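You operate a simulated robot arm through the tools that you are given. There is no shell and no other tool. Be economical: measure what you need, move in short steps, check, and stop when the job is done.

You are at the controls of a simulated robot arm. One attempt, no reset.

## Task
Heat the kettle to 80 degrees and keep it there; set up the dripper with the brown filter.
Fine: hold switch on, then press start once; dripper on the glass server, filter in; hands clear of the steam; leave it holding, lidded on its base, paper and cloth clear of it.

It is judged by the outcome, as a careful person would: the job done as asked, and still so three seconds after it is handed in. It fails if anything else is knocked over, pushed out of place, dropped, spilled or broken. Flat cloth is picked up by pressing the open fingertips on it (5 to 10 N) and closing them slowly along it; thin cloth reads only 2 to 8 mm in the jaws.

## Robot
A 6-joint arm with a fingered hand, on a carriage that runs on a rail from [-0.7, 191.6] to [0.1, -22.4] (x, y) and turns from -3.91 to 1.885 rad about z. Base frame: it is fixed where the carriage stands at the start and does not move with it; the origin is on the floor, on the carriage's upright axis, x ahead of it, y to its left, z up; the surface under the hand at the start is at about z = 90. Lengths are in cm, angles in rad, forces in N, time in s.
Its first joint turns from -2.897 to 2.897 rad. Places, roughly: hold switch of the kettle base [70, -60, 90]; kettle base [80, -50, 90]; rim of the glass server [70, 0, 100]; start key of the kettle base [70, -60, 90]. Payload 4 kg.
The tool frame sits at the grasp point between the pads (the TCP): z along the fingers, y along the line on which they close. The tips reach 2.6 cm beyond it. Largest opening 13.2 cm; the body of the gripper starts 7.3 cm behind the TCP. The gripper is a hand of 4 fingers: y runs from the thumb to the fingers, the wrist lies at [0, 0, -23.9] in the tool frame, and closing takes about 1.5 s.
Orientation is that of the tool frame in the base frame, as a unit quaternion [w, x, y, z]. With the fingers straight down and closing along the base's y, the tool's x points along the base's -x, its y along +y and its z along -z.

## Interface
- The arm moves only by the tool arm_command. Its argument "commands" is a list of rows, each a list of 6 numbers: the turn, a rotation vector about the tool's x, y, z in units of 4 degrees (1.0 is 4 degrees), then the shift along the tool's x, y, z in units of 30 mm (1.0 is 30 mm). In form: [[wx, wy, wz, dx, dy, dz], ...]. A call has 1 to 12 rows; each row shifts and turns the commanded pose from where the row before left it, along the tool's axes as they then stand. "grip" is the gripper command, from -1 (fully open) to 1 (shut), values between in proportion, set as the call begins (left out, the last holds). A call with a number of a shift or a turn outside -1 to 1 is refused whole. Rows are played at 5 a second. More than 5 cm and 0.15 rad between two rows, or a gripper value outside its range, and nothing of the call is played. Where a pose cannot be reached the arm comes as near as it can. A force on the tool above 40 N (or 10 N above the force at the start of the call, whichever is more), or a blocked arm, ends the call early, and 0.2 s more pass. The fingers move at their own pace (about 4.5 cm/s each) and stop on an object; they squeeze with about 30 N. The grip force told is the motor's: it shows also when the fingers shut on nothing. Time passes only in rows, and 0.2 s behind the last, so rows that do not move let the fingers close. The reply holds the time, the measured pose of the TCP, the force on the tool along the base axes, the opening and the grip force, in the units named above and with some noise, with the torque about the TCP (base axes, N m) and any sound that the robot's microphone picked up, and new pictures: "pictures" is both (left out), scene, wrist or none.
- Cameras (640 x 400 px; columns grow to the right, rows downward): "scene" is now at [25.2, 12.82, 144.51]; the picture's right is [-0.62, -0.78, 0.00], its down [-0.44, 0.35, -0.83] and it looks along [0.65, -0.51, -0.56] (base axes); focal length 215 px, centre (320, 200). "wrist" rides on the gripper at [6.8, 0.2, -9.7] in the tool frame; the picture's right is [-0.03, 1.00, 0.00], its down [-0.82, -0.02, -0.58] and it looks along [-0.58, -0.01, 0.82] (tool axes); focal length 270 px, centre (320, 200). There is no depth. A picture from a camera that has moved, and an enlarged one, comes with that camera's place and axes in the base frame and with its lens. The place of the scene camera against the robot may be out by one fixed shift of up to 1.8 cm in any direction.
- lift_body(by): slides the trunk up (or, below 0, down) by that many cm; the arm and the scene camera ride with it, the base frame stays. It gives what a move gives, with no picture.
- drive_base(legs): drives the robot by 1 to 6 legs, each [ahead, left, turn to the left] in cm, cm and rad, along the robot's own axes; the way and the turn of a leg run together, so that a leg with both is an arc; at most 150 cm and 3.142 rad a leg. The arm and the cameras ride along, it lands a little off, and it stops where it bumps. It keeps to its track: a leg is cut to what the track allows. It gives what a move gives, and a new picture of the scene camera.
- move_fingers(finger1, finger2, finger3, thumb_bend): sets how far each is bent, from 0 (flat) to 100 (curled in); at 30 the hand is open as for a grip, at 70 the pads meet at the TCP. One left out holds its place. A second passes; each finger stops where it meets its share of the squeeze, and holds until it gets a number again. A gripper value or a shape takes the hand back. It gives what a move gives, with no picture; readings hold the bend of each and the force on the fingers (four entries, about 0 where the hand has none), thumb and palm.
- preshape(shape): the hand has 4 fingers and takes this shape, open, in about a second: jaw (thumb against the fingers, like two jaws); tri (thumb and two fingers); tip (a fingertip pinch); poke (one finger out to press); point (the index stretched); flat (the hand flat); cup (the hand cupped); fist (a fist). The gripper value then closes the fingers along that shape, each until it touches; the sizes above hold for jaw. It gives what a move gives, with no picture.
- pan_tilt(pan, tilt): turns the head with the scene camera to pan (to the left, within 2.496 rad either way) and tilt (down, from -0.506 to 1.204), counted from straight ahead of the robot. It gives what a move gives, and a new picture of the scene camera.
- inspect(camera, box): a new picture of the part [left, top, right, bottom] of that camera's present view, enlarged. It takes no simulated time.
- sign_off(): hands the job in; it is judged then, once.

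Go step by step. Nothing tells you exact positions but the pictures and the camera data: compare them with the known pose of the tool, close in by small moves and look again before you grip or let go. The budget is 120 turns and 260 pictures, counting those below and the enlarged ones. Unless the task says otherwise, let go and move clear before handing in, and close with one line.

The tools are called after "Emit:" as name(argument=value, ...) on one line, values as JSON. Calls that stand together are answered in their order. arm_command: Moves the arm, as the interface text tells. Its arguments: {"type":"object","properties":{"commands":{"type":"array","items":{"type":"array","items":{"type":"number"}}},"grip":{"type":"number"},"pictures":{"type":"string","enum":["both","scene","wrist","none"]}},"required":["commands"]} The other tools are called the same way: lift_body (by) slides the trunk up or down; preshape (shape) gives the hand a shape; move_fingers (finger1, finger2, finger3, thumb_bend) moves the fingers one by one; drive_base (legs) drives the base; pan_tilt (pan, tilt) turns the head that bears the scene camera; inspect (camera, box) takes an enlarged picture of a part of a camera's view; sign_off () hands the job in.

At the start:

```text
time_s: 0.0
eef_pos: [74.24, -9.17, 127.09]
tool_rot: [0.0, 0.0, 1.0, 0.0]
wrist_force: [-0.4, 0.1, 0.1]
moment: [-0.01, -0.05, 0.02]
grip_width: 13.19
gripper_force: 0.2
shape: jaw
bend: [30.0, 30.0, 30.0, 30.0]
finger forces: [0.1, 0.0, 0.0, 0.0, 0.0, 0.1]
trunk travel left (down, up): [-45.0, 17.8]
robot x, y, heading: [0.1, 0.15, 0.002]
head pan, tilt: [-0.668, 0.599]
```

scene: 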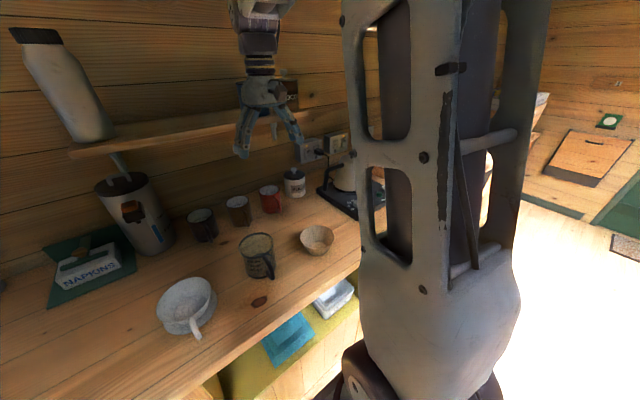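
wrist: 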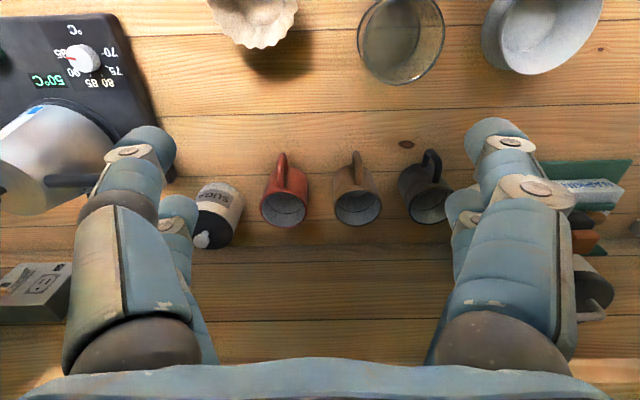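

I see a counter with the kettle base (with dial) at right, a filter, the glass server, a white dripper and mugs. I'll look closer at the kettle and the items first.

Emit:
inspect(camera="wrist", box=[0, 0, 200, 125])

Emit:
inspect(camera="scene", box=[140, 150, 380, 350])

Emit:
pan_tilt(pan=-1.0, tilt=0.7)

```text
3.20 times, centred on (100, 62) of wrist
camera zoom: at [67.46, -8.86, 136.9], right [0.03, 1.0, 0.0], down [0.82, -0.02, 0.58], along [0.58, -0.01, -0.82], focal length 865 px, centre (1024, 640)
```

zoom: 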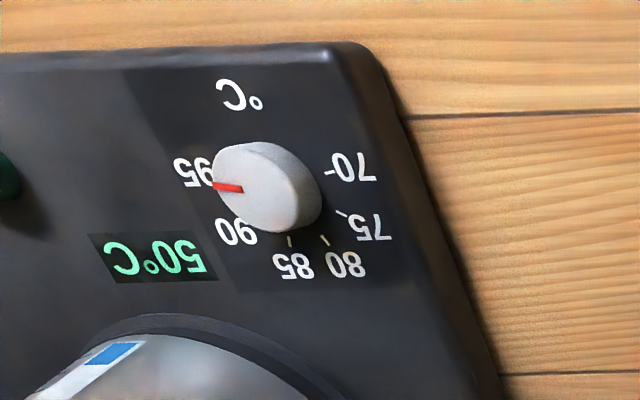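

```text
2.00 times, centred on (260, 250) of scene
camera zoom: at [25.2, 12.82, 144.51], right [-0.62, -0.78, 0.0], down [-0.44, 0.35, -0.83], along [0.65, -0.51, -0.56], focal length 430 px, centre (440, 100)
```

zoom: 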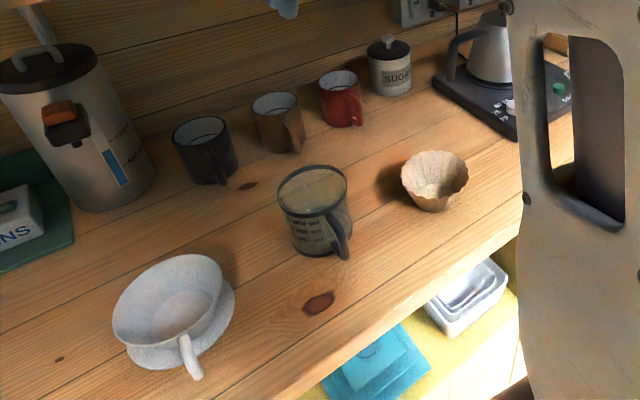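

```text
time_s: 0.8
eef_pos: [74.41, -9.12, 127.15]
tool_rot: [0.0, 0.0, 1.0, 0.0]
wrist_force: [0.9, 0.0, -0.6]
moment: [0.0, -0.03, 0.01]
grip_width: 13.17
gripper_force: 0.0
shape: jaw
bend: [30.0, 30.0, 30.0, 30.0]
finger forces: [0.0, 0.1, 0.0, 0.0, 0.0, 0.0]
trunk travel left (down, up): [-45.0, 17.8]
robot x, y, heading: [-0.11, 0.03, -0.002]
head pan, tilt: [-1.0, 0.7]
camera scene: at [22.86, 11.15, 143.64], right [-0.84, -0.54, 0.0], down [-0.35, 0.54, -0.77], along [0.41, -0.64, -0.64], focal length 215 px, centre (320, 200)
```

scene: 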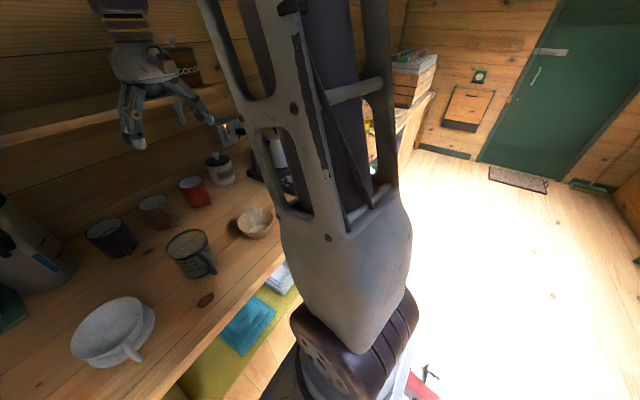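

The dial reads 95 and must be turned to 80; I'll drive along the rail toward the kettle and look down at the base.

Emit:
drive_base(legs=[[0, -22, 0]])

Emit:
arm_command(commands=[[0, 0, 0, 0.5, -0.8, 0], [0, 0, 0, 0.5, -0.8, 0], [0, 0, 0, 0, -0.8, 0], [0, 0, 0, 0, -0.8, 0], [0, 0, 0, 0, -0.8, 0], [0, 0, 0, 0, 0, 0]])

```text
time_s: 2.5
eef_pos: [74.36, -31.09, 127.0]
tool_rot: [0.0, -0.001, 1.0, -0.001]
wrist_force: [-0.1, 0.3, -0.5]
moment: [0.0, 0.02, -0.01]
grip_width: 13.19
gripper_force: 0.0
shape: jaw
bend: [30.0, 30.0, 30.0, 30.0]
finger forces: [0.1, 0.0, 0.1, 0.0, 0.0, 0.0]
trunk travel left (down, up): [-45.0, 17.8]
robot x, y, heading: [0.05, -22.15, -0.001]
head pan, tilt: [-1.0, 0.7]
camera scene: at [22.92, -10.96, 143.63], right [-0.84, -0.54, 0.0], down [-0.35, 0.54, -0.76], along [0.41, -0.64, -0.64], focal length 215 px, centre (320, 200)
```

scene: 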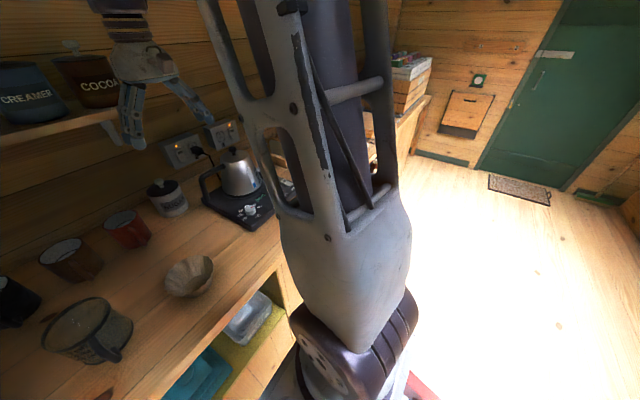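

```text
time_s: 3.9
eef_pos: [71.46, -43.16, 127.08]
tool_rot: [0.001, 0.0, 1.0, 0.001]
wrist_force: [0.7, -0.3, 0.5]
moment: [-0.01, 0.0, 0.0]
grip_width: 13.17
gripper_force: 0.1
shape: jaw
bend: [30.0, 30.0, 30.0, 30.0]
finger forces: [0.1, 0.0, 0.0, 0.0, 0.0, 0.2]
trunk travel left (down, up): [-45.0, 17.8]
robot x, y, heading: [-0.09, -22.09, -0.001]
head pan, tilt: [-1.0, 0.7]
camera scene: at [22.92, -10.96, 143.63], right [-0.84, -0.54, 0.0], down [-0.35, 0.54, -0.76], along [0.41, -0.64, -0.64], focal length 215 px, centre (320, 200)
camera wrist: at [64.6, -42.97, 136.86], right [0.02, 1.0, 0.0], down [0.82, -0.02, 0.58], along [0.58, -0.01, -0.82], focal length 270 px, centre (320, 200)
```

scene: 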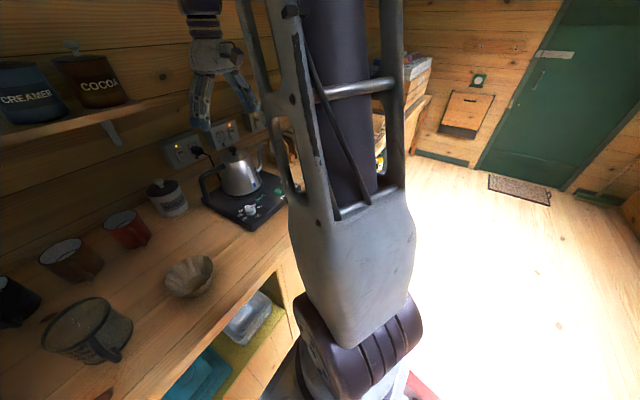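
wrist: 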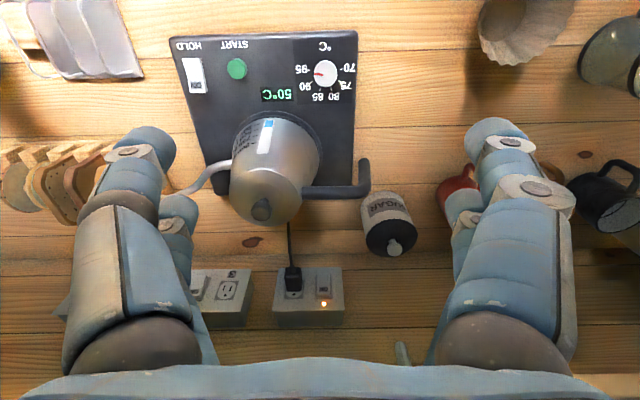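

Now I have a clear view of the kettle base. I'll zoom into details, including the things nearby.

Emit:
inspect(camera="wrist", box=[160, 20, 370, 150])

Emit:
inspect(camera="wrist", box=[0, 0, 220, 240])

Emit:
inspect(camera="wrist", box=[450, 0, 640, 120])

Emit:
pan_tilt(pan=0.3, tilt=0.7)

```text
3.05 times, centred on (265, 85) of wrist
camera zoom: at [64.6, -42.97, 136.86], right [0.02, 1.0, 0.0], down [0.82, -0.02, 0.58], along [0.58, -0.01, -0.82], focal length 824 px, centre (488, 550)
```

zoom: 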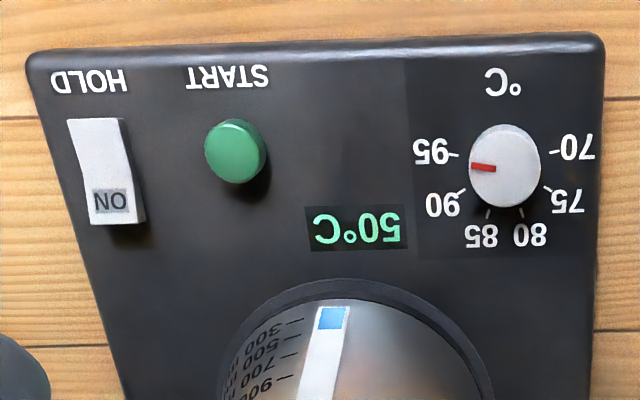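

```text
1.67 times, centred on (110, 120) of wrist
camera zoom: at [64.6, -42.97, 136.86], right [0.02, 1.0, 0.0], down [0.82, -0.02, 0.58], along [0.58, -0.01, -0.82], focal length 450 px, centre (670, 333)
```

zoom: 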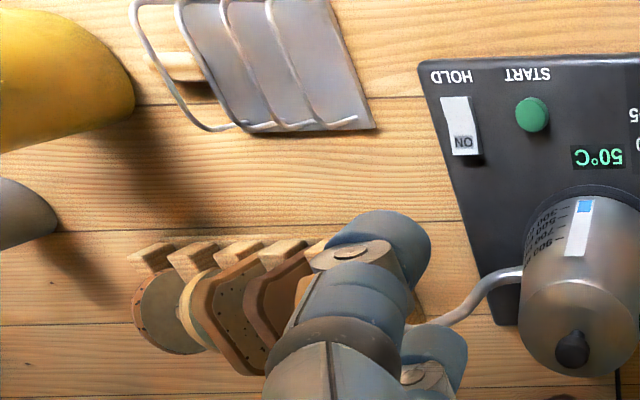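

```text
3.33 times, centred on (545, 60) of wrist
camera zoom: at [64.6, -42.97, 136.86], right [0.02, 1.0, 0.0], down [0.82, -0.02, 0.58], along [0.58, -0.01, -0.82], focal length 901 px, centre (-430, 667)
```

zoom: 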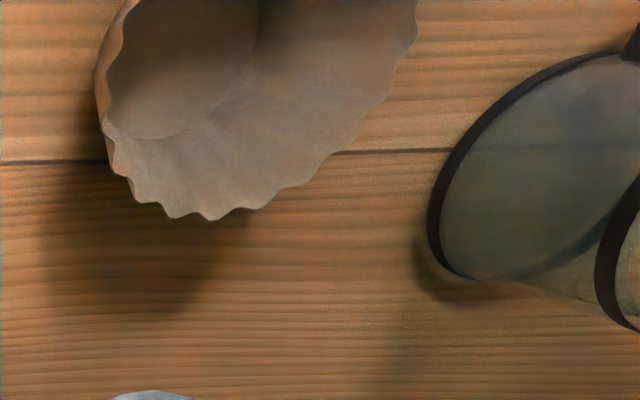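

```text
time_s: 5.4
eef_pos: [71.41, -43.13, 127.0]
tool_rot: [0.0, -0.001, 1.0, 0.001]
wrist_force: [-0.3, -0.6, 0.4]
moment: [-0.03, 0.01, -0.02]
grip_width: 13.17
gripper_force: 0.1
shape: jaw
bend: [30.0, 30.0, 30.0, 30.0]
finger forces: [0.0, 0.0, 0.0, 0.0, 0.1, 0.1]
trunk travel left (down, up): [-45.0, 17.8]
robot x, y, heading: [0.15, -22.45, -0.001]
head pan, tilt: [0.3, 0.7]
camera scene: at [26.44, -1.31, 143.63], right [0.3, -0.96, 0.0], down [-0.62, -0.19, -0.76], along [0.73, 0.23, -0.64], focal length 215 px, centre (320, 200)
```

scene: 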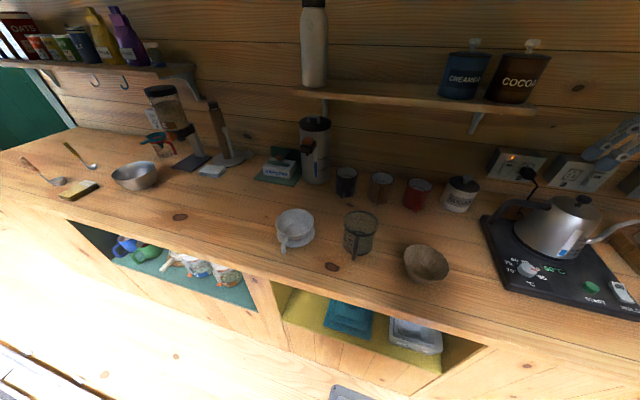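

The dial needs about +132° (seen from above, counter-clockwise) from 95 to 80. I take the knob to be at about (72.2, -42.2, 94). I'll shape a fingertip pinch and move over it, turned back first to leave room for the twist.

Emit:
preshape(shape="tip")

Emit:
arm_command(commands=[[0, 0, 1, -0.25, 0.25, 0], [0, 0, 1, 0, 0, 0.7], [0, 0, 1, 0, 0, 0.7], [0, 0, 1, 0, 0, 0.7], [0, 0, 1, 0, 0, 0.7], [0, 0, 1, 0, 0, 0.5], [0, 0, 1, 0, 0, 0], [0, 0, 1, 0, 0, 0], [0, 0, 0, 0, 0, 0]], grip=0.0)

```text
time_s: 6.3
eef_pos: [71.41, -43.1, 127.07]
tool_rot: [0.0, 0.0, 1.0, 0.001]
wrist_force: [-0.7, 0.0, 0.1]
moment: [-0.02, -0.01, -0.01]
grip_width: 13.19
gripper_force: 0.0
shape: tip
bend: [30.0, 30.0, 30.0, 30.0]
finger forces: [0.1, 0.1, 0.0, 0.0, 0.0, 0.0]
trunk travel left (down, up): [-45.0, 17.8]
robot x, y, heading: [-0.02, -21.98, 0.005]
head pan, tilt: [0.3, 0.7]
```

```text
time_s: 8.3
eef_pos: [72.13, -42.33, 117.1]
tool_rot: [-0.001, 0.276, 0.961, 0.0]
wrist_force: [0.9, -1.4, 0.2]
moment: [0.0, -0.01, 0.0]
grip_width: 6.67
gripper_force: 0.0
shape: tip
bend: [73.0, 73.0, 73.0, 70.0]
finger forces: [0.0, 0.0, 0.0, 0.1, 0.0, 0.1]
trunk travel left (down, up): [-45.0, 17.8]
robot x, y, heading: [0.13, -22.05, 0.001]
head pan, tilt: [0.3, 0.7]
camera scene: at [26.44, -1.3, 143.63], right [0.3, -0.95, 0.0], down [-0.62, -0.19, -0.76], along [0.73, 0.23, -0.64], focal length 215 px, centre (320, 200)
camera wrist: at [66.46, -38.57, 126.97], right [0.55, 0.83, 0.0], down [0.68, -0.45, 0.58], along [0.48, -0.32, -0.82], focal length 270 px, centre (320, 200)
```

scene: 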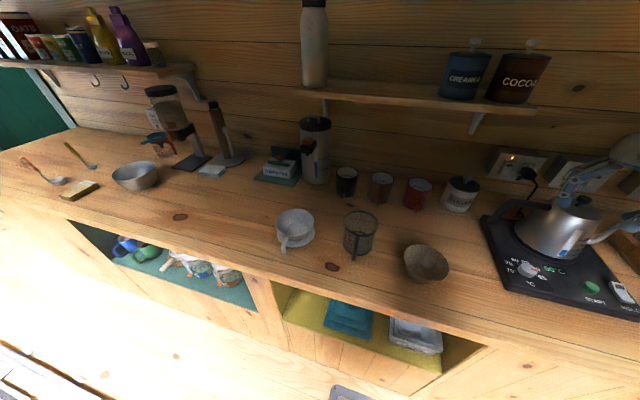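
wrist: 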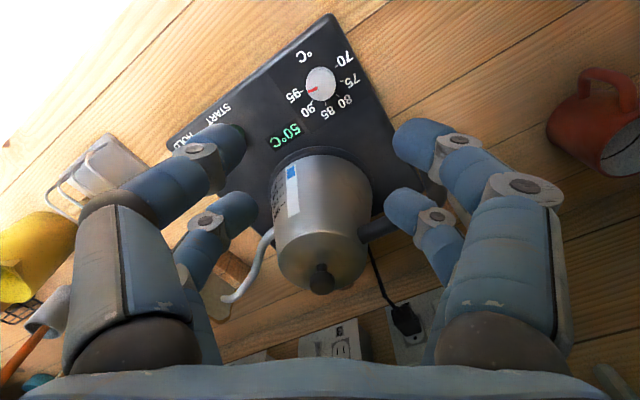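

Aligned above the knob. I continue the pre-turn and descend to 101.

Emit:
arm_command(commands=[[0, 0, 1, 0, 0, 0.6], [0, 0, 1, 0, 0, 0.6], [0, 0, 1, 0, 0, 0.6], [0, 0, 1, 0, 0, 0.6], [0, 0, 1, 0, 0, 0.6], [0, 0, 1, 0, 0, 0.6], [0, 0, 1, 0, 0, 0.6], [0, 0, 1, 0, 0, 0.6], [0, 0, 0, 0, 0, 0.4], [0, 0, 0, 0, 0, 0]], grip=0.0)

Emit:
pan_tilt(pan=-0.4, tilt=0.7)

```text
time_s: 10.5
eef_pos: [72.2, -42.38, 101.53]
tool_rot: [0.0, 0.531, 0.848, 0.001]
wrist_force: [0.0, -0.5, 0.6]
moment: [-0.01, 0.02, 0.01]
grip_width: 6.66
gripper_force: 0.1
shape: tip
bend: [73.0, 73.0, 73.0, 70.0]
finger forces: [0.0, 0.0, 0.0, 0.0, 0.1, 0.0]
trunk travel left (down, up): [-45.0, 17.8]
robot x, y, heading: [0.12, -22.15, 0.003]
head pan, tilt: [0.3, 0.7]
camera scene: at [26.44, -1.3, 143.63], right [0.3, -0.95, 0.0], down [-0.62, -0.19, -0.76], along [0.73, 0.23, -0.64], focal length 215 px, centre (320, 200)
camera wrist: at [69.32, -36.15, 111.37], right [0.91, 0.42, 0.0], down [0.34, -0.74, 0.58], along [0.24, -0.53, -0.82], focal length 270 px, centre (320, 200)
```

scene: 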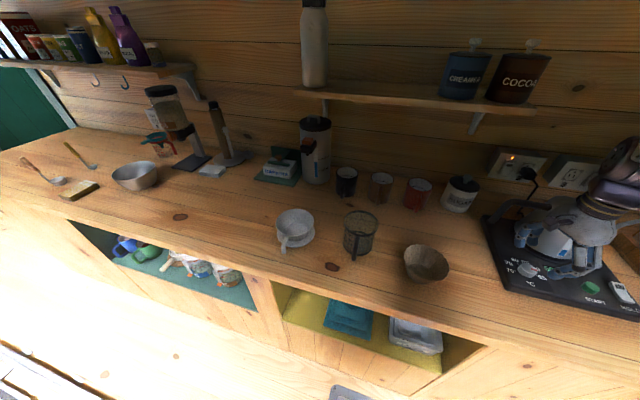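
wrist: 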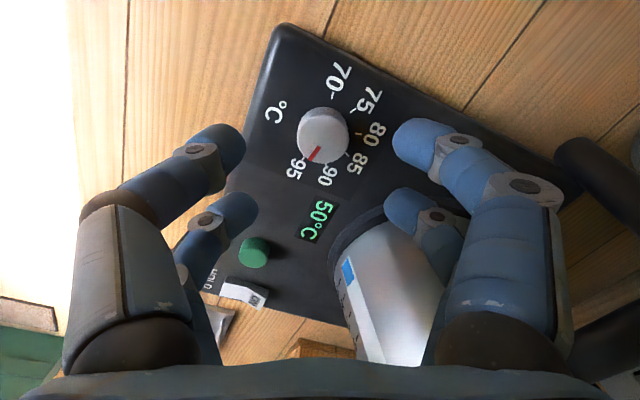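

```text
time_s: 11.6
eef_pos: [72.13, -42.37, 101.62]
tool_rot: [0.001, 0.529, 0.849, 0.0]
wrist_force: [0.3, 0.5, 0.0]
moment: [-0.04, -0.03, 0.01]
grip_width: 6.67
gripper_force: 0.0
shape: tip
bend: [73.0, 73.0, 73.0, 70.0]
finger forces: [0.0, 0.0, 0.0, 0.0, 0.0, 0.0]
trunk travel left (down, up): [-45.0, 17.8]
robot x, y, heading: [0.18, -21.57, -0.001]
head pan, tilt: [-0.4, 0.7]
camera scene: at [26.16, -7.11, 143.63], right [-0.39, -0.92, 0.0], down [-0.59, 0.25, -0.76], along [0.71, -0.3, -0.64], focal length 215 px, centre (320, 200)
```

scene: 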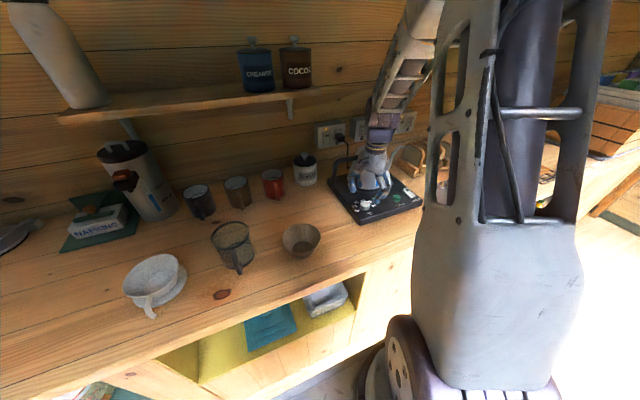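

The fingers straddle the knob. I turn back another 24° (keeps the hand clear of the kettle at the end), then lower over the knob.

Emit:
arm_command(commands=[[0, 0, 1, 0, 0, 0], [0, 0, 1, 0, 0, 0], [0, 0, 1, 0, 0, 0], [0, 0, 1, 0, 0, 0], [0, 0, 1, 0, 0, 0], [0, 0, 1, 0, 0, 0], [0, 0, 0, 0, 0, 0.5], [0, 0, 0, 0, 0, 0.5], [0, 0, 0, 0, 0, 0.5], [0, 0, 0, 0, 0, 0.2], [0, 0, 0, 0, 0, 0]])

Emit:
inspect(camera="scene", box=[320, 130, 440, 230])

```text
time_s: 14.0
eef_pos: [72.23, -42.27, 96.46]
tool_rot: [0.0, 0.694, 0.72, 0.0]
wrist_force: [0.5, -0.2, 0.5]
moment: [-0.02, -0.04, -0.02]
grip_width: 6.66
gripper_force: 0.0
shape: tip
bend: [73.0, 73.0, 73.0, 70.0]
finger forces: [0.1, 0.0, 0.0, 0.1, 0.0, 0.0]
trunk travel left (down, up): [-45.0, 17.8]
robot x, y, heading: [-0.05, -22.15, 0.007]
head pan, tilt: [-0.4, 0.7]
camera scene: at [26.15, -7.12, 143.63], right [-0.39, -0.92, 0.0], down [-0.59, 0.25, -0.76], along [0.7, -0.3, -0.64], focal length 215 px, centre (320, 200)
camera wrist: at [72.06, -35.45, 106.3], right [1.0, 0.01, 0.0], down [0.01, -0.82, 0.58], along [0.01, -0.58, -0.82], focal length 270 px, centre (320, 200)
```

scene: 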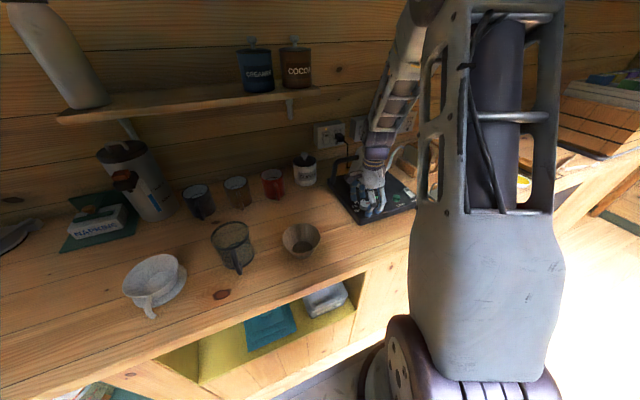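
wrist: 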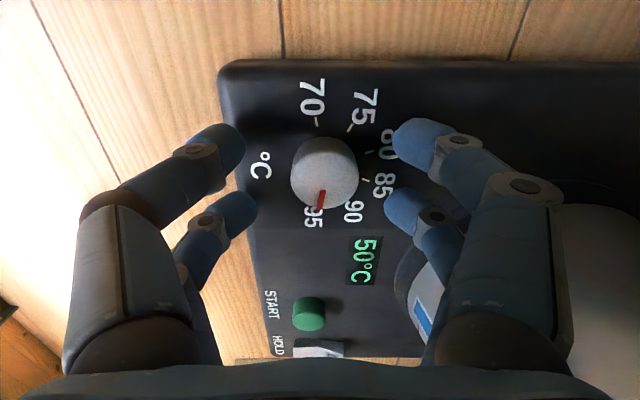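

```text
4.00 times, centred on (380, 180) of scene
camera zoom: at [26.15, -7.12, 143.63], right [-0.39, -0.92, 0.0], down [-0.59, 0.25, -0.76], along [0.7, -0.3, -0.64], focal length 861 px, centre (80, 280)
```

zoom: 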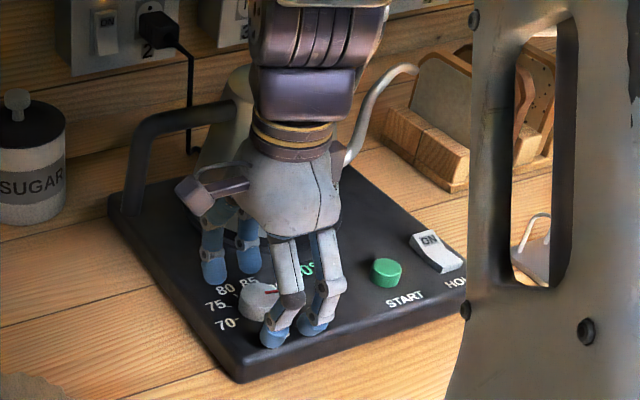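

The tips are around the knob's top height; I lower a bit more watching force.

Emit:
arm_command(commands=[[0, 0, 0, 0, 0, 0.07], [0, 0, 0, 0, 0, 0.07], [0, 0, 0, 0, 0, 0.07], [0, 0, 0, 0, 0, 0.07], [0, 0, 0, 0, 0, 0]], pictures="wrist")

Emit:
inspect(camera="scene", box=[340, 160, 412, 220])

```text
time_s: 15.2
eef_pos: [72.11, -42.35, 95.8]
tool_rot: [0.002, 0.694, 0.72, 0.001]
wrist_force: [-0.8, 2.8, 32.3]
moment: [0.02, 0.0, -0.03]
grip_width: 6.61
gripper_force: 0.0
shape: tip
bend: [74.0, 73.0, 74.0, 70.0]
finger forces: [8.4, 7.9, 10.9, 0.0, 5.0, 0.0]
trunk travel left (down, up): [-45.0, 17.8]
robot x, y, heading: [-0.11, -22.4, 0.006]
head pan, tilt: [-0.4, 0.7]
camera wrist: at [72.05, -35.5, 105.62], right [1.0, 0.01, 0.0], down [0.01, -0.82, 0.58], along [0.01, -0.58, -0.82], focal length 270 px, centre (320, 200)
```

wrist: 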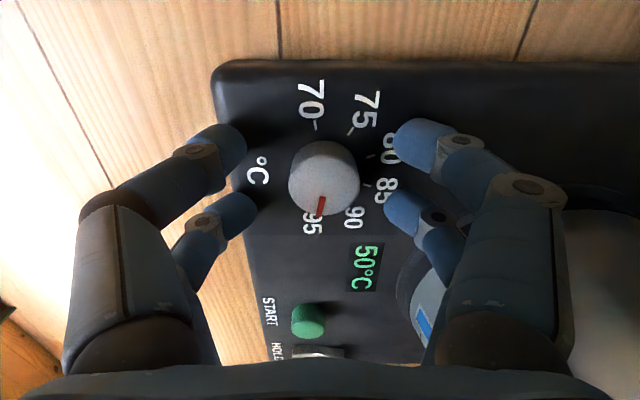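

```text
6.67 times, centred on (376, 190) of scene
camera zoom: at [26.04, -7.07, 143.67], right [-0.39, -0.92, 0.0], down [-0.59, 0.25, -0.77], along [0.71, -0.3, -0.64], focal length 1434 px, centre (-53, 267)
```

zoom: 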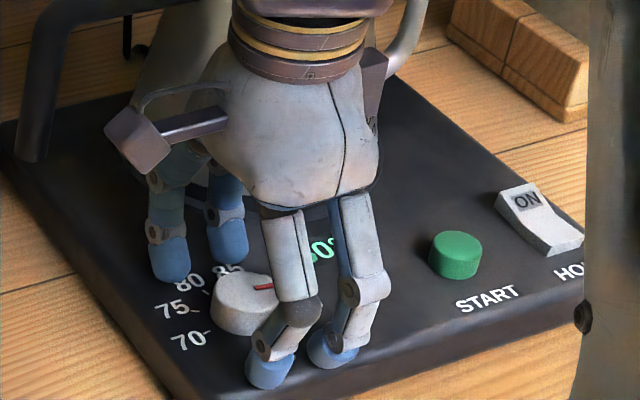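

The tips touch the plate (32 N). I back off 5 mm and close gently on the knob.

Emit:
arm_command(commands=[[0, 0, 0, 0, 0, -0.17], [0, 0, 0, 0, 0, 0], [0, 0, 0, 0, 0, 0]], grip=0.3, pictures="none")

Emit:
arm_command(commands=[[0, 0, 0, 0, 0, 0], [0, 0, 0, 0, 0, 0], [0, 0, 0, 0, 0, 0], [0, 0, 0, 0, 0, 0]], grip=0.7, pictures="wrist")

```text
time_s: 16.0
eef_pos: [72.29, -42.4, 96.1]
tool_rot: [0.0, 0.694, 0.72, 0.0]
wrist_force: [11.1, -2.2, -18.1]
moment: [-0.24, -0.2, 0.08]
grip_width: 0.44
gripper_force: 29.3
shape: tip
bend: [71.0, 71.0, 72.0, 73.0]
finger forces: [33.6, 36.1, 31.3, 0.0, 21.1, 0.0]
trunk travel left (down, up): [-45.0, 17.8]
robot x, y, heading: [-0.02, -21.98, 0.002]
head pan, tilt: [-0.4, 0.7]
```

```text
time_s: 17.0
eef_pos: [72.14, -42.42, 96.23]
tool_rot: [0.0, 0.694, 0.72, -0.001]
wrist_force: [0.6, 0.6, 0.2]
moment: [-0.03, 0.0, -0.02]
grip_width: 1.96
gripper_force: 0.1
shape: tip
bend: [72.0, 72.0, 73.0, 70.0]
finger forces: [0.4, 0.6, 0.0, 0.1, 0.1, 0.0]
trunk travel left (down, up): [-45.0, 17.8]
robot x, y, heading: [0.12, -22.39, 0.001]
head pan, tilt: [-0.4, 0.7]
camera wrist: at [72.05, -35.51, 105.99], right [1.0, 0.01, 0.0], down [0.01, -0.82, 0.58], along [0.01, -0.58, -0.82], focal length 270 px, centre (320, 200)
```

wrist: 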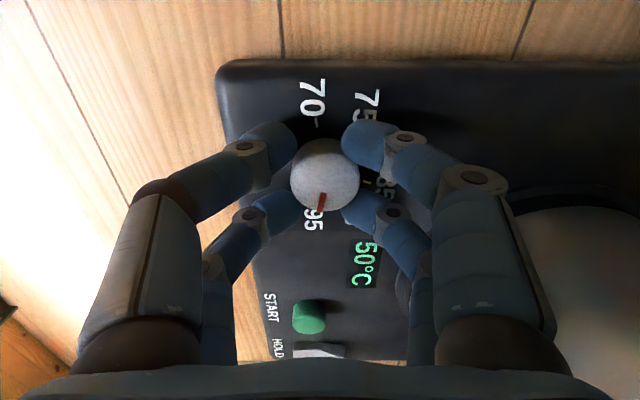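

The fingers surround the knob; I close fully to get a firm hold.

Emit:
arm_command(commands=[[0, 0, 0, 0, 0, 0], [0, 0, 0, 0, 0, 0], [0, 0, 0, 0, 0, 0], [0, 0, 0, 0, 0, 0]], grip=1.0, pictures="wrist")

```text
time_s: 18.0
eef_pos: [72.26, -42.39, 96.17]
tool_rot: [0.0, 0.695, 0.719, 0.0]
wrist_force: [5.7, -0.8, -8.0]
moment: [-0.26, -0.2, 0.04]
grip_width: 0.39
gripper_force: 30.2
shape: tip
bend: [72.0, 72.0, 71.0, 73.0]
finger forces: [28.8, 29.3, 30.3, 0.0, 22.9, 0.1]
trunk travel left (down, up): [-45.0, 17.8]
robot x, y, heading: [-0.11, -22.24, -0.003]
head pan, tilt: [-0.4, 0.7]
camera wrist: at [72.1, -35.51, 105.94], right [1.0, 0.01, 0.0], down [0.01, -0.82, 0.58], along [0.01, -0.58, -0.82], focal length 270 px, centre (320, 200)
```

wrist: 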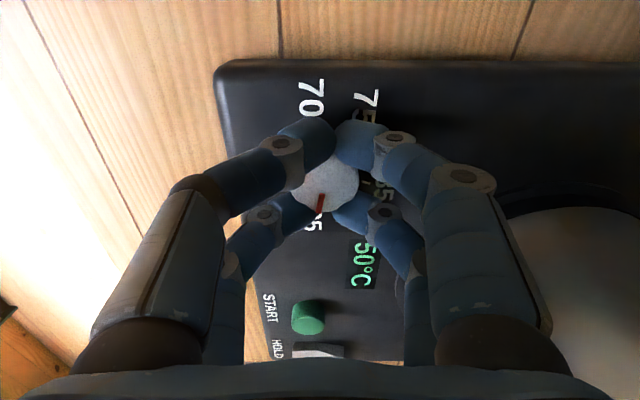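

Grip is firm; now I twist the first 44°.

Emit:
arm_command(commands=[[0, 0, -1, 0, 0, 0], [0, 0, -1, 0, 0, 0], [0, 0, -1, 0, 0, 0], [0, 0, -1, 0, 0, 0], [0, 0, -1, 0, 0, 0], [0, 0, -1, 0, 0, 0], [0, 0, -1, 0, 0, 0], [0, 0, -1, 0, 0, 0], [0, 0, -1, 0, 0, 0], [0, 0, -1, 0, 0, 0], [0, 0, -1, 0, 0, 0]], pictures="wrist")

```text
time_s: 20.4
eef_pos: [72.4, -42.44, 96.18]
tool_rot: [0.001, 0.373, 0.928, -0.001]
wrist_force: [12.0, -15.9, -8.9]
moment: [-0.59, -0.46, -0.03]
grip_width: 0.34
gripper_force: 29.8
shape: tip
bend: [72.0, 72.0, 71.0, 73.0]
finger forces: [27.3, 35.4, 39.7, 0.1, 23.8, 0.0]
trunk travel left (down, up): [-45.0, 17.8]
robot x, y, heading: [-0.24, -21.9, -0.0]
head pan, tilt: [-0.4, 0.7]
camera wrist: at [67.44, -37.56, 105.94], right [0.71, 0.7, 0.0], down [0.57, -0.58, 0.58], along [0.41, -0.41, -0.82], focal length 270 px, centre (320, 200)
```

wrist: 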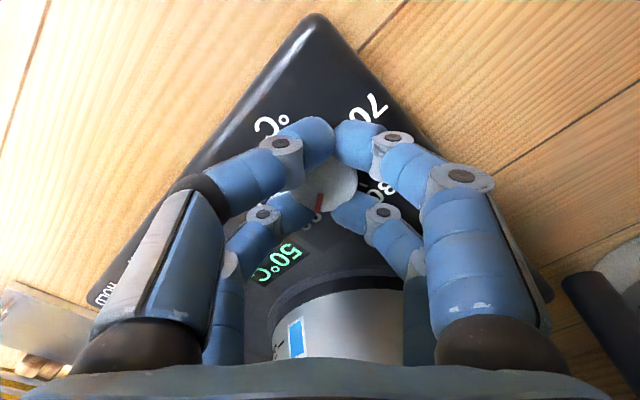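

The pointer follows the hand. I relieve the side force slightly and twist another 44°.

Emit:
arm_command(commands=[[0, 0, 0, -0.07, 0, 0], [0, 0, -1, 0, 0, 0], [0, 0, -1, 0, 0, 0], [0, 0, -1, 0, 0, 0], [0, 0, -1, 0, 0, 0], [0, 0, -1, 0, 0, 0], [0, 0, -1, 0, 0, 0], [0, 0, -1, 0, 0, 0], [0, 0, -1, 0, 0, 0], [0, 0, -1, 0, 0, 0], [0, 0, -1, 0, 0, 0], [0, 0, -1, 0, 0, 0]], pictures="wrist")

```text
time_s: 23.0
eef_pos: [72.28, -42.49, 96.13]
tool_rot: [-0.002, -0.001, 1.0, -0.001]
wrist_force: [3.3, -1.3, -7.9]
moment: [-0.04, -0.37, -0.05]
grip_width: 0.32
gripper_force: 29.7
shape: tip
bend: [72.0, 72.0, 71.0, 73.0]
finger forces: [31.1, 32.7, 32.7, 0.1, 24.8, 0.1]
trunk travel left (down, up): [-45.0, 17.8]
robot x, y, heading: [0.49, -22.09, 0.005]
head pan, tilt: [-0.4, 0.7]
camera wrist: at [65.53, -42.32, 105.96], right [0.02, 1.0, 0.0], down [0.82, -0.02, 0.58], along [0.58, -0.01, -0.82], focal length 270 px, centre (320, 200)
```

wrist: 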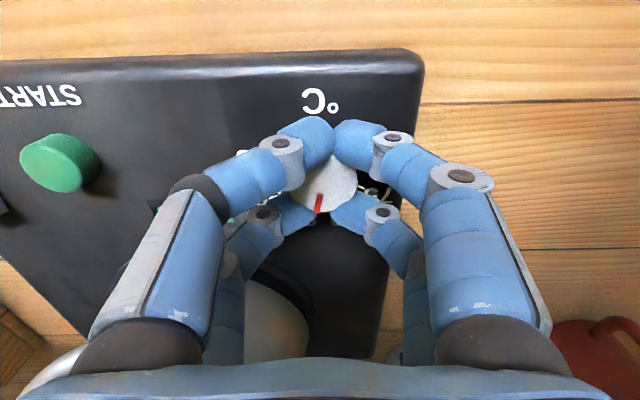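

Pointer now near straight down (about 85). I turn ~24° more, then open to check.

Emit:
arm_command(commands=[[0, 0, -1, 0, 0, 0], [0, 0, -1, 0, 0, 0], [0, 0, -1, 0, 0, 0], [0, 0, -1, 0, 0, 0], [0, 0, -1, 0, 0, 0], [0, 0, -1, 0, 0, 0], [0, 0, 0, 0, 0, 0]], pictures="none")

Emit:
arm_command(commands=[[0, 0, 0, 0, 0, 0], [0, 0, 0, 0, 0, 0], [0, 0, 0, 0, 0, 0], [0, 0, 0, 0, 0, 0], [0, 0, 0, 0, 0, 0]], pictures="wrist", grip=0.0)

Emit:
inspect(camera="wrist", box=[200, 80, 440, 240])

```text
time_s: 24.6
eef_pos: [72.28, -42.57, 96.25]
tool_rot: [0.001, -0.209, 0.978, -0.001]
wrist_force: [14.6, 7.1, -0.2]
moment: [0.39, -0.57, 0.01]
grip_width: 0.33
gripper_force: 30.2
shape: tip
bend: [72.0, 72.0, 71.0, 73.0]
finger forces: [30.2, 36.6, 37.9, 0.1, 23.9, 0.0]
trunk travel left (down, up): [-45.0, 17.8]
robot x, y, heading: [0.01, -21.66, 0.002]
head pan, tilt: [-0.4, 0.7]
```

```text
time_s: 25.8
eef_pos: [72.26, -42.63, 96.16]
tool_rot: [0.0, -0.209, 0.978, 0.0]
wrist_force: [0.7, 0.5, -0.3]
moment: [-0.01, 0.0, 0.02]
grip_width: 6.55
gripper_force: 0.0
shape: tip
bend: [73.0, 73.0, 73.0, 70.0]
finger forces: [0.0, 0.1, 0.1, 0.0, 0.1, 0.0]
trunk travel left (down, up): [-45.0, 17.8]
robot x, y, heading: [-0.16, -22.32, 0.003]
head pan, tilt: [-0.4, 0.7]
camera wrist: at [65.95, -45.16, 105.92], right [-0.38, 0.92, 0.0], down [0.75, 0.31, 0.58], along [0.53, 0.22, -0.82], focal length 270 px, centre (320, 200)
```

wrist: 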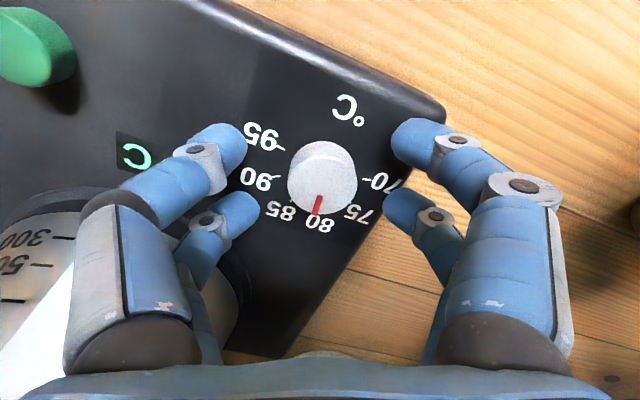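

```text
2.50 times, centred on (320, 160) of wrist
camera zoom: at [65.95, -45.16, 105.92], right [-0.38, 0.92, 0.0], down [0.75, 0.31, 0.58], along [0.53, 0.22, -0.82], focal length 676 px, centre (320, 300)
```

zoom: 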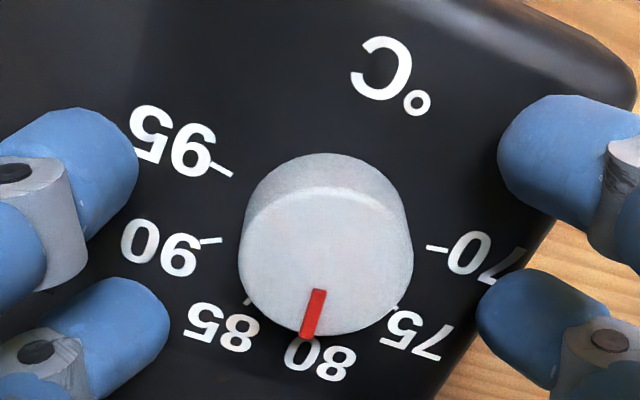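

The pointer seems about 13° short of 80. I re-grip and turn ~14° more.

Emit:
arm_command(commands=[[0, 0, 0, 0, 0, 0], [0, 0, 0, 0, 0, 0], [0, 0, 0, 0, 0, 0], [0, 0, 0, 0, 0, 0], [0, 0, 0, 0, 0, 0], [0, 0, 0, 0, 0, 0], [0, 0, 0, 0, 0, 0], [0, 0, -1, 0, 0, 0], [0, 0, -1, 0, 0, 0], [0, 0, -1, 0, 0, 0], [0, 0, -0.4, 0, 0, 0], [0, 0, 0, 0, 0, 0]], pictures="none", grip=1.0)

Emit:
arm_command(commands=[[0, 0, 0, 0, 0, 0], [0, 0, 0, 0, 0, 0], [0, 0, 0, 0, 0, 0], [0, 0, 0, 0, 0, 0], [0, 0, 0, 0, 0, -0.5], [0, 0, 0, 0, 0, -1], [0, 0, 1, 0, 0, -1], [0, 0, 1, 0, 0, -1], [0, 0, 1, 0, 0, -1], [0, 0, 1, 0, 0, -1], [0, 0, 1, 0.5, 0, -1], [0, 0, 1, 0.5, 0, 0]], pictures="wrist", grip=0.0)

Emit:
inspect(camera="wrist", box=[240, 20, 400, 120])

```text
time_s: 28.4
eef_pos: [72.37, -42.57, 96.04]
tool_rot: [-0.001, -0.323, 0.946, 0.0]
wrist_force: [-5.3, 3.8, -20.2]
moment: [0.09, 0.03, 0.0]
grip_width: 0.37
gripper_force: 29.9
shape: tip
bend: [71.0, 72.0, 72.0, 73.0]
finger forces: [37.1, 29.1, 27.8, 0.0, 0.0, 0.0]
trunk travel left (down, up): [-45.0, 17.8]
robot x, y, heading: [0.21, -22.05, 0.007]
head pan, tilt: [-0.4, 0.7]
```

```text
time_s: 31.0
eef_pos: [69.51, -43.46, 115.81]
tool_rot: [0.0, -0.118, 0.993, 0.001]
wrist_force: [0.1, 0.5, -0.5]
moment: [0.0, 0.03, -0.02]
grip_width: 6.53
gripper_force: 0.1
shape: tip
bend: [73.0, 73.0, 73.0, 70.0]
finger forces: [0.1, 0.1, 0.0, 0.0, 0.0, 0.1]
trunk travel left (down, up): [-45.0, 17.8]
robot x, y, heading: [0.22, -22.28, 0.004]
head pan, tilt: [-0.4, 0.7]
camera wrist: at [62.7, -44.85, 125.51], right [-0.21, 0.98, 0.0], down [0.8, 0.17, 0.58], along [0.56, 0.12, -0.82], focal length 270 px, centre (320, 200)
```

wrist: 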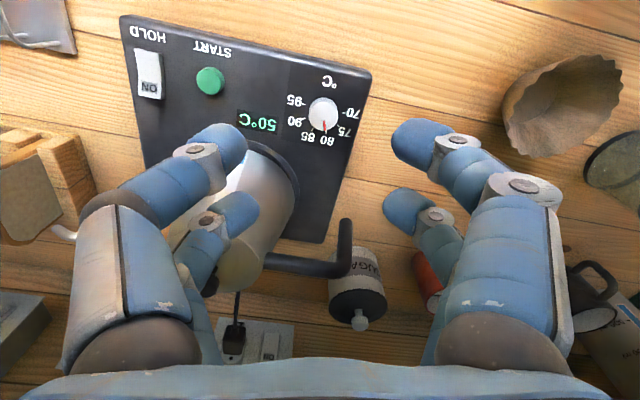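

```text
4.00 times, centred on (320, 70) of wrist
camera zoom: at [62.7, -44.85, 125.51], right [-0.21, 0.98, 0.0], down [0.8, 0.17, 0.58], along [0.56, 0.12, -0.82], focal length 1081 px, centre (320, 720)
```

zoom: 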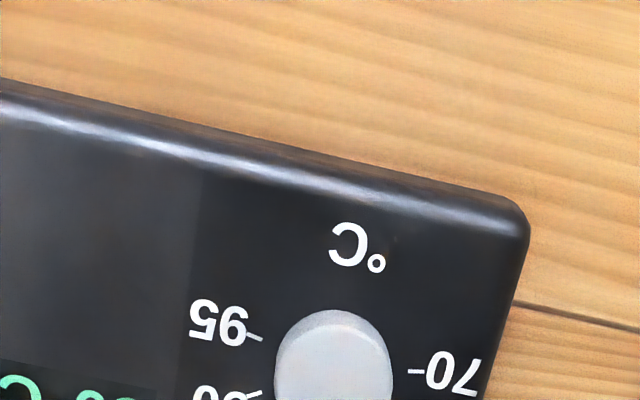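

Emit:
inspect(camera="wrist", box=[270, 70, 380, 150])

```text
5.00 times, centred on (325, 110) of wrist
camera zoom: at [62.7, -44.85, 125.51], right [-0.21, 0.98, 0.0], down [0.8, 0.17, 0.58], along [0.56, 0.12, -0.82], focal length 1351 px, centre (295, 650)
```

zoom: 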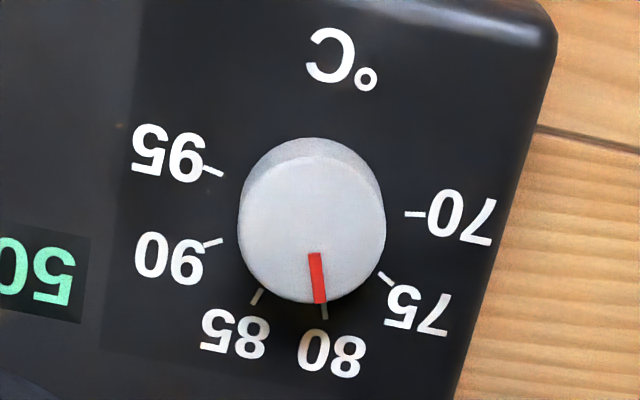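

The dial points at 80. Next the hold switch: one-finger poke shape, moving above its ON end (far end, raised).

Emit:
arm_command(commands=[[0, 0, 1, -0.2, -1, 0], [0, 0, 1, -0.2, -1, 0], [0, 0, 1, -0.2, -1, 0], [0, 0, 0.4, -0.2, -1, 0], [0, 0, 0, 0, -1, 0], [0, 0, 0, 0, -0.8, 0], [0, 0, 0, 0, 0, 0]], pictures="none")

Emit:
preshape(shape="poke")

Emit:
arm_command(commands=[[0, 0, 0, 0, 0, 0]])

```text
time_s: 32.6
eef_pos: [73.44, -60.55, 115.56]
tool_rot: [0.001, 0.0, 1.0, 0.0]
wrist_force: [0.1, 0.8, -0.3]
moment: [-0.04, -0.05, -0.02]
grip_width: 6.53
gripper_force: 0.1
shape: tip
bend: [73.0, 73.0, 73.0, 70.0]
finger forces: [0.0, 0.0, 0.0, 0.0, 0.1, 0.0]
trunk travel left (down, up): [-45.0, 17.8]
robot x, y, heading: [0.07, -22.07, 0.004]
head pan, tilt: [-0.4, 0.7]
```

```text
time_s: 33.5
eef_pos: [73.36, -60.5, 115.59]
tool_rot: [0.0, 0.0, 1.0, 0.0]
wrist_force: [-0.1, 0.8, 0.2]
moment: [0.0, -0.01, 0.0]
grip_width: 0.0
gripper_force: 0.0
shape: poke
bend: [100.0, 100.0, 100.0, 34.0]
finger forces: [0.0, 0.0, 0.0, 0.0, 0.0, 0.0]
trunk travel left (down, up): [-45.0, 17.8]
robot x, y, heading: [0.31, -21.96, 0.002]
head pan, tilt: [-0.4, 0.7]
```

```text
time_s: 33.9
eef_pos: [73.31, -60.58, 115.5]
tool_rot: [0.001, -0.001, 1.0, 0.0]
wrist_force: [0.1, -0.5, -0.3]
moment: [-0.04, -0.02, -0.03]
grip_width: 0.0
gripper_force: 0.0
shape: poke
bend: [100.0, 100.0, 100.0, 34.0]
finger forces: [0.0, 0.0, 0.0, 0.0, 0.1, 0.0]
trunk travel left (down, up): [-45.0, 17.8]
robot x, y, heading: [0.35, -22.09, 0.005]
head pan, tilt: [-0.4, 0.7]
camera scene: at [26.16, -7.12, 143.63], right [-0.39, -0.92, 0.0], down [-0.59, 0.25, -0.76], along [0.7, -0.3, -0.64], focal length 215 px, centre (320, 200)
camera wrist: at [66.54, -60.35, 125.39], right [0.02, 1.0, 0.0], down [0.82, -0.02, 0.58], along [0.58, -0.01, -0.82], focal length 270 px, centre (320, 200)
```

scene: 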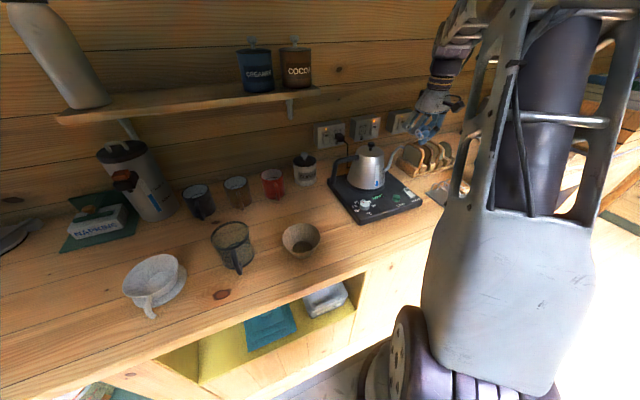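
wrist: 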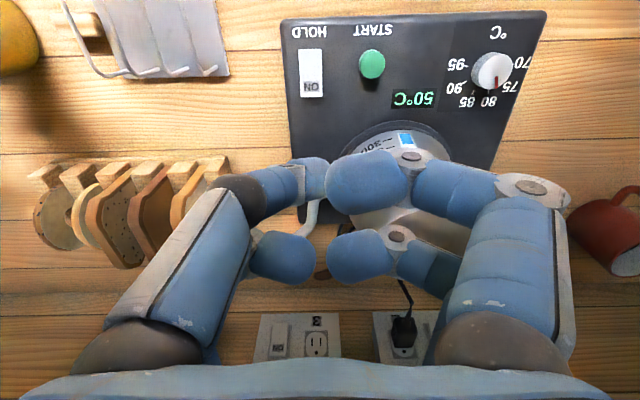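

Let me look at which finger is extended.

Emit:
inspect(camera="wrist", box=[180, 120, 500, 320])

Emit:
inspect(camera="scene", box=[380, 50, 480, 150])

Emit:
inspect(camera="wrist", box=[280, 20, 400, 110])

```text
2.00 times, centred on (340, 220) of wrist
camera zoom: at [66.54, -60.35, 125.39], right [0.02, 1.0, 0.0], down [0.82, -0.02, 0.58], along [0.58, -0.01, -0.82], focal length 541 px, centre (280, 160)
```

zoom: 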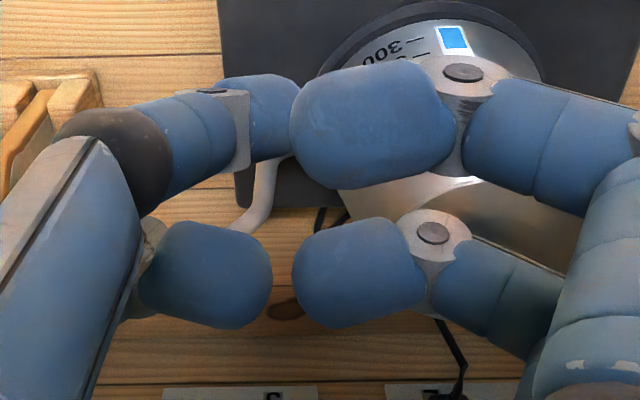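

```text
4.00 times, centred on (430, 100) of scene
camera zoom: at [26.16, -7.12, 143.63], right [-0.39, -0.92, 0.0], down [-0.59, 0.25, -0.76], along [0.7, -0.3, -0.64], focal length 861 px, centre (-120, 600)
```

zoom: 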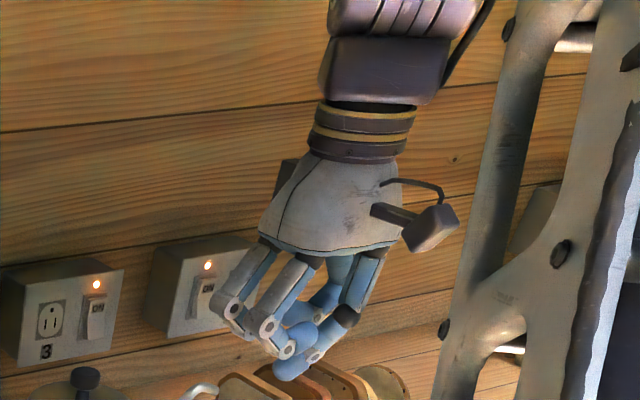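

```text
4.44 times, centred on (340, 65) of wrist
camera zoom: at [66.54, -60.35, 125.39], right [0.02, 1.0, 0.0], down [0.82, -0.02, 0.58], along [0.58, -0.01, -0.82], focal length 1201 px, centre (231, 800)
```

zoom: 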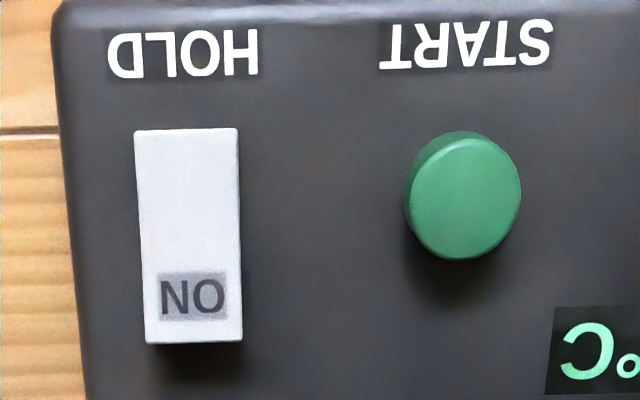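

I'll try the "point" shape, which may give a clearer straight finger.

Emit:
preshape(shape="point")

Emit:
arm_command(commands=[[0, 0, 0, 0, 0, 0]], pictures="wrist")

Emit:
inspect(camera="scene", box=[380, 50, 480, 150])

```text
time_s: 34.8
eef_pos: [73.31, -60.53, 115.62]
tool_rot: [0.0, 0.0, 1.0, 0.0]
wrist_force: [0.4, 0.8, -0.1]
moment: [-0.04, 0.03, -0.03]
grip_width: 0.0
gripper_force: 0.1
shape: point
bend: [24.0, 99.0, 100.0, 39.0]
finger forces: [0.0, 0.0, 0.0, 0.1, 0.1, 0.1]
trunk travel left (down, up): [-45.0, 17.8]
robot x, y, heading: [0.01, -22.29, 0.007]
head pan, tilt: [-0.4, 0.7]
```

```text
time_s: 35.2
eef_pos: [73.36, -60.51, 115.57]
tool_rot: [0.0, -0.001, 1.0, 0.0]
wrist_force: [-0.9, -0.6, -0.9]
moment: [0.03, -0.01, 0.02]
grip_width: 0.01
gripper_force: 0.1
shape: point
bend: [20.0, 99.0, 100.0, 41.0]
finger forces: [0.0, 0.0, 0.0, 0.1, 0.0, 0.0]
trunk travel left (down, up): [-45.0, 17.8]
robot x, y, heading: [0.1, -22.07, -0.001]
head pan, tilt: [-0.4, 0.7]
camera wrist: at [66.55, -60.35, 125.39], right [0.02, 1.0, 0.0], down [0.82, -0.02, 0.58], along [0.58, -0.01, -0.82], focal length 270 px, centre (320, 200)
```

wrist: 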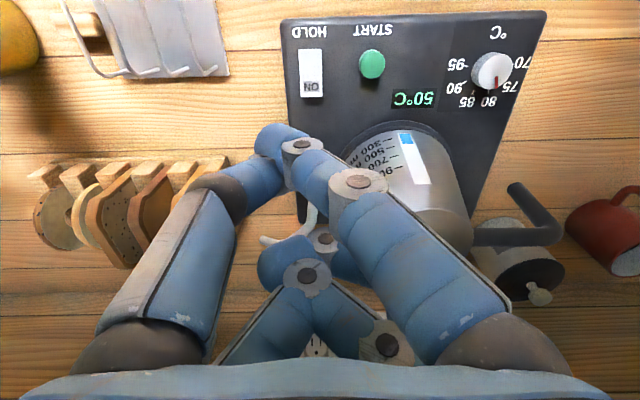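

```text
4.00 times, centred on (430, 100) of scene
camera zoom: at [26.16, -7.12, 143.63], right [-0.39, -0.92, 0.0], down [-0.59, 0.25, -0.76], along [0.7, -0.3, -0.64], focal length 861 px, centre (-120, 600)
```

zoom: 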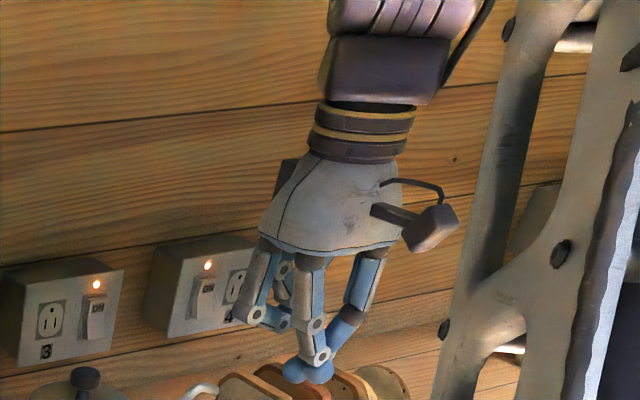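

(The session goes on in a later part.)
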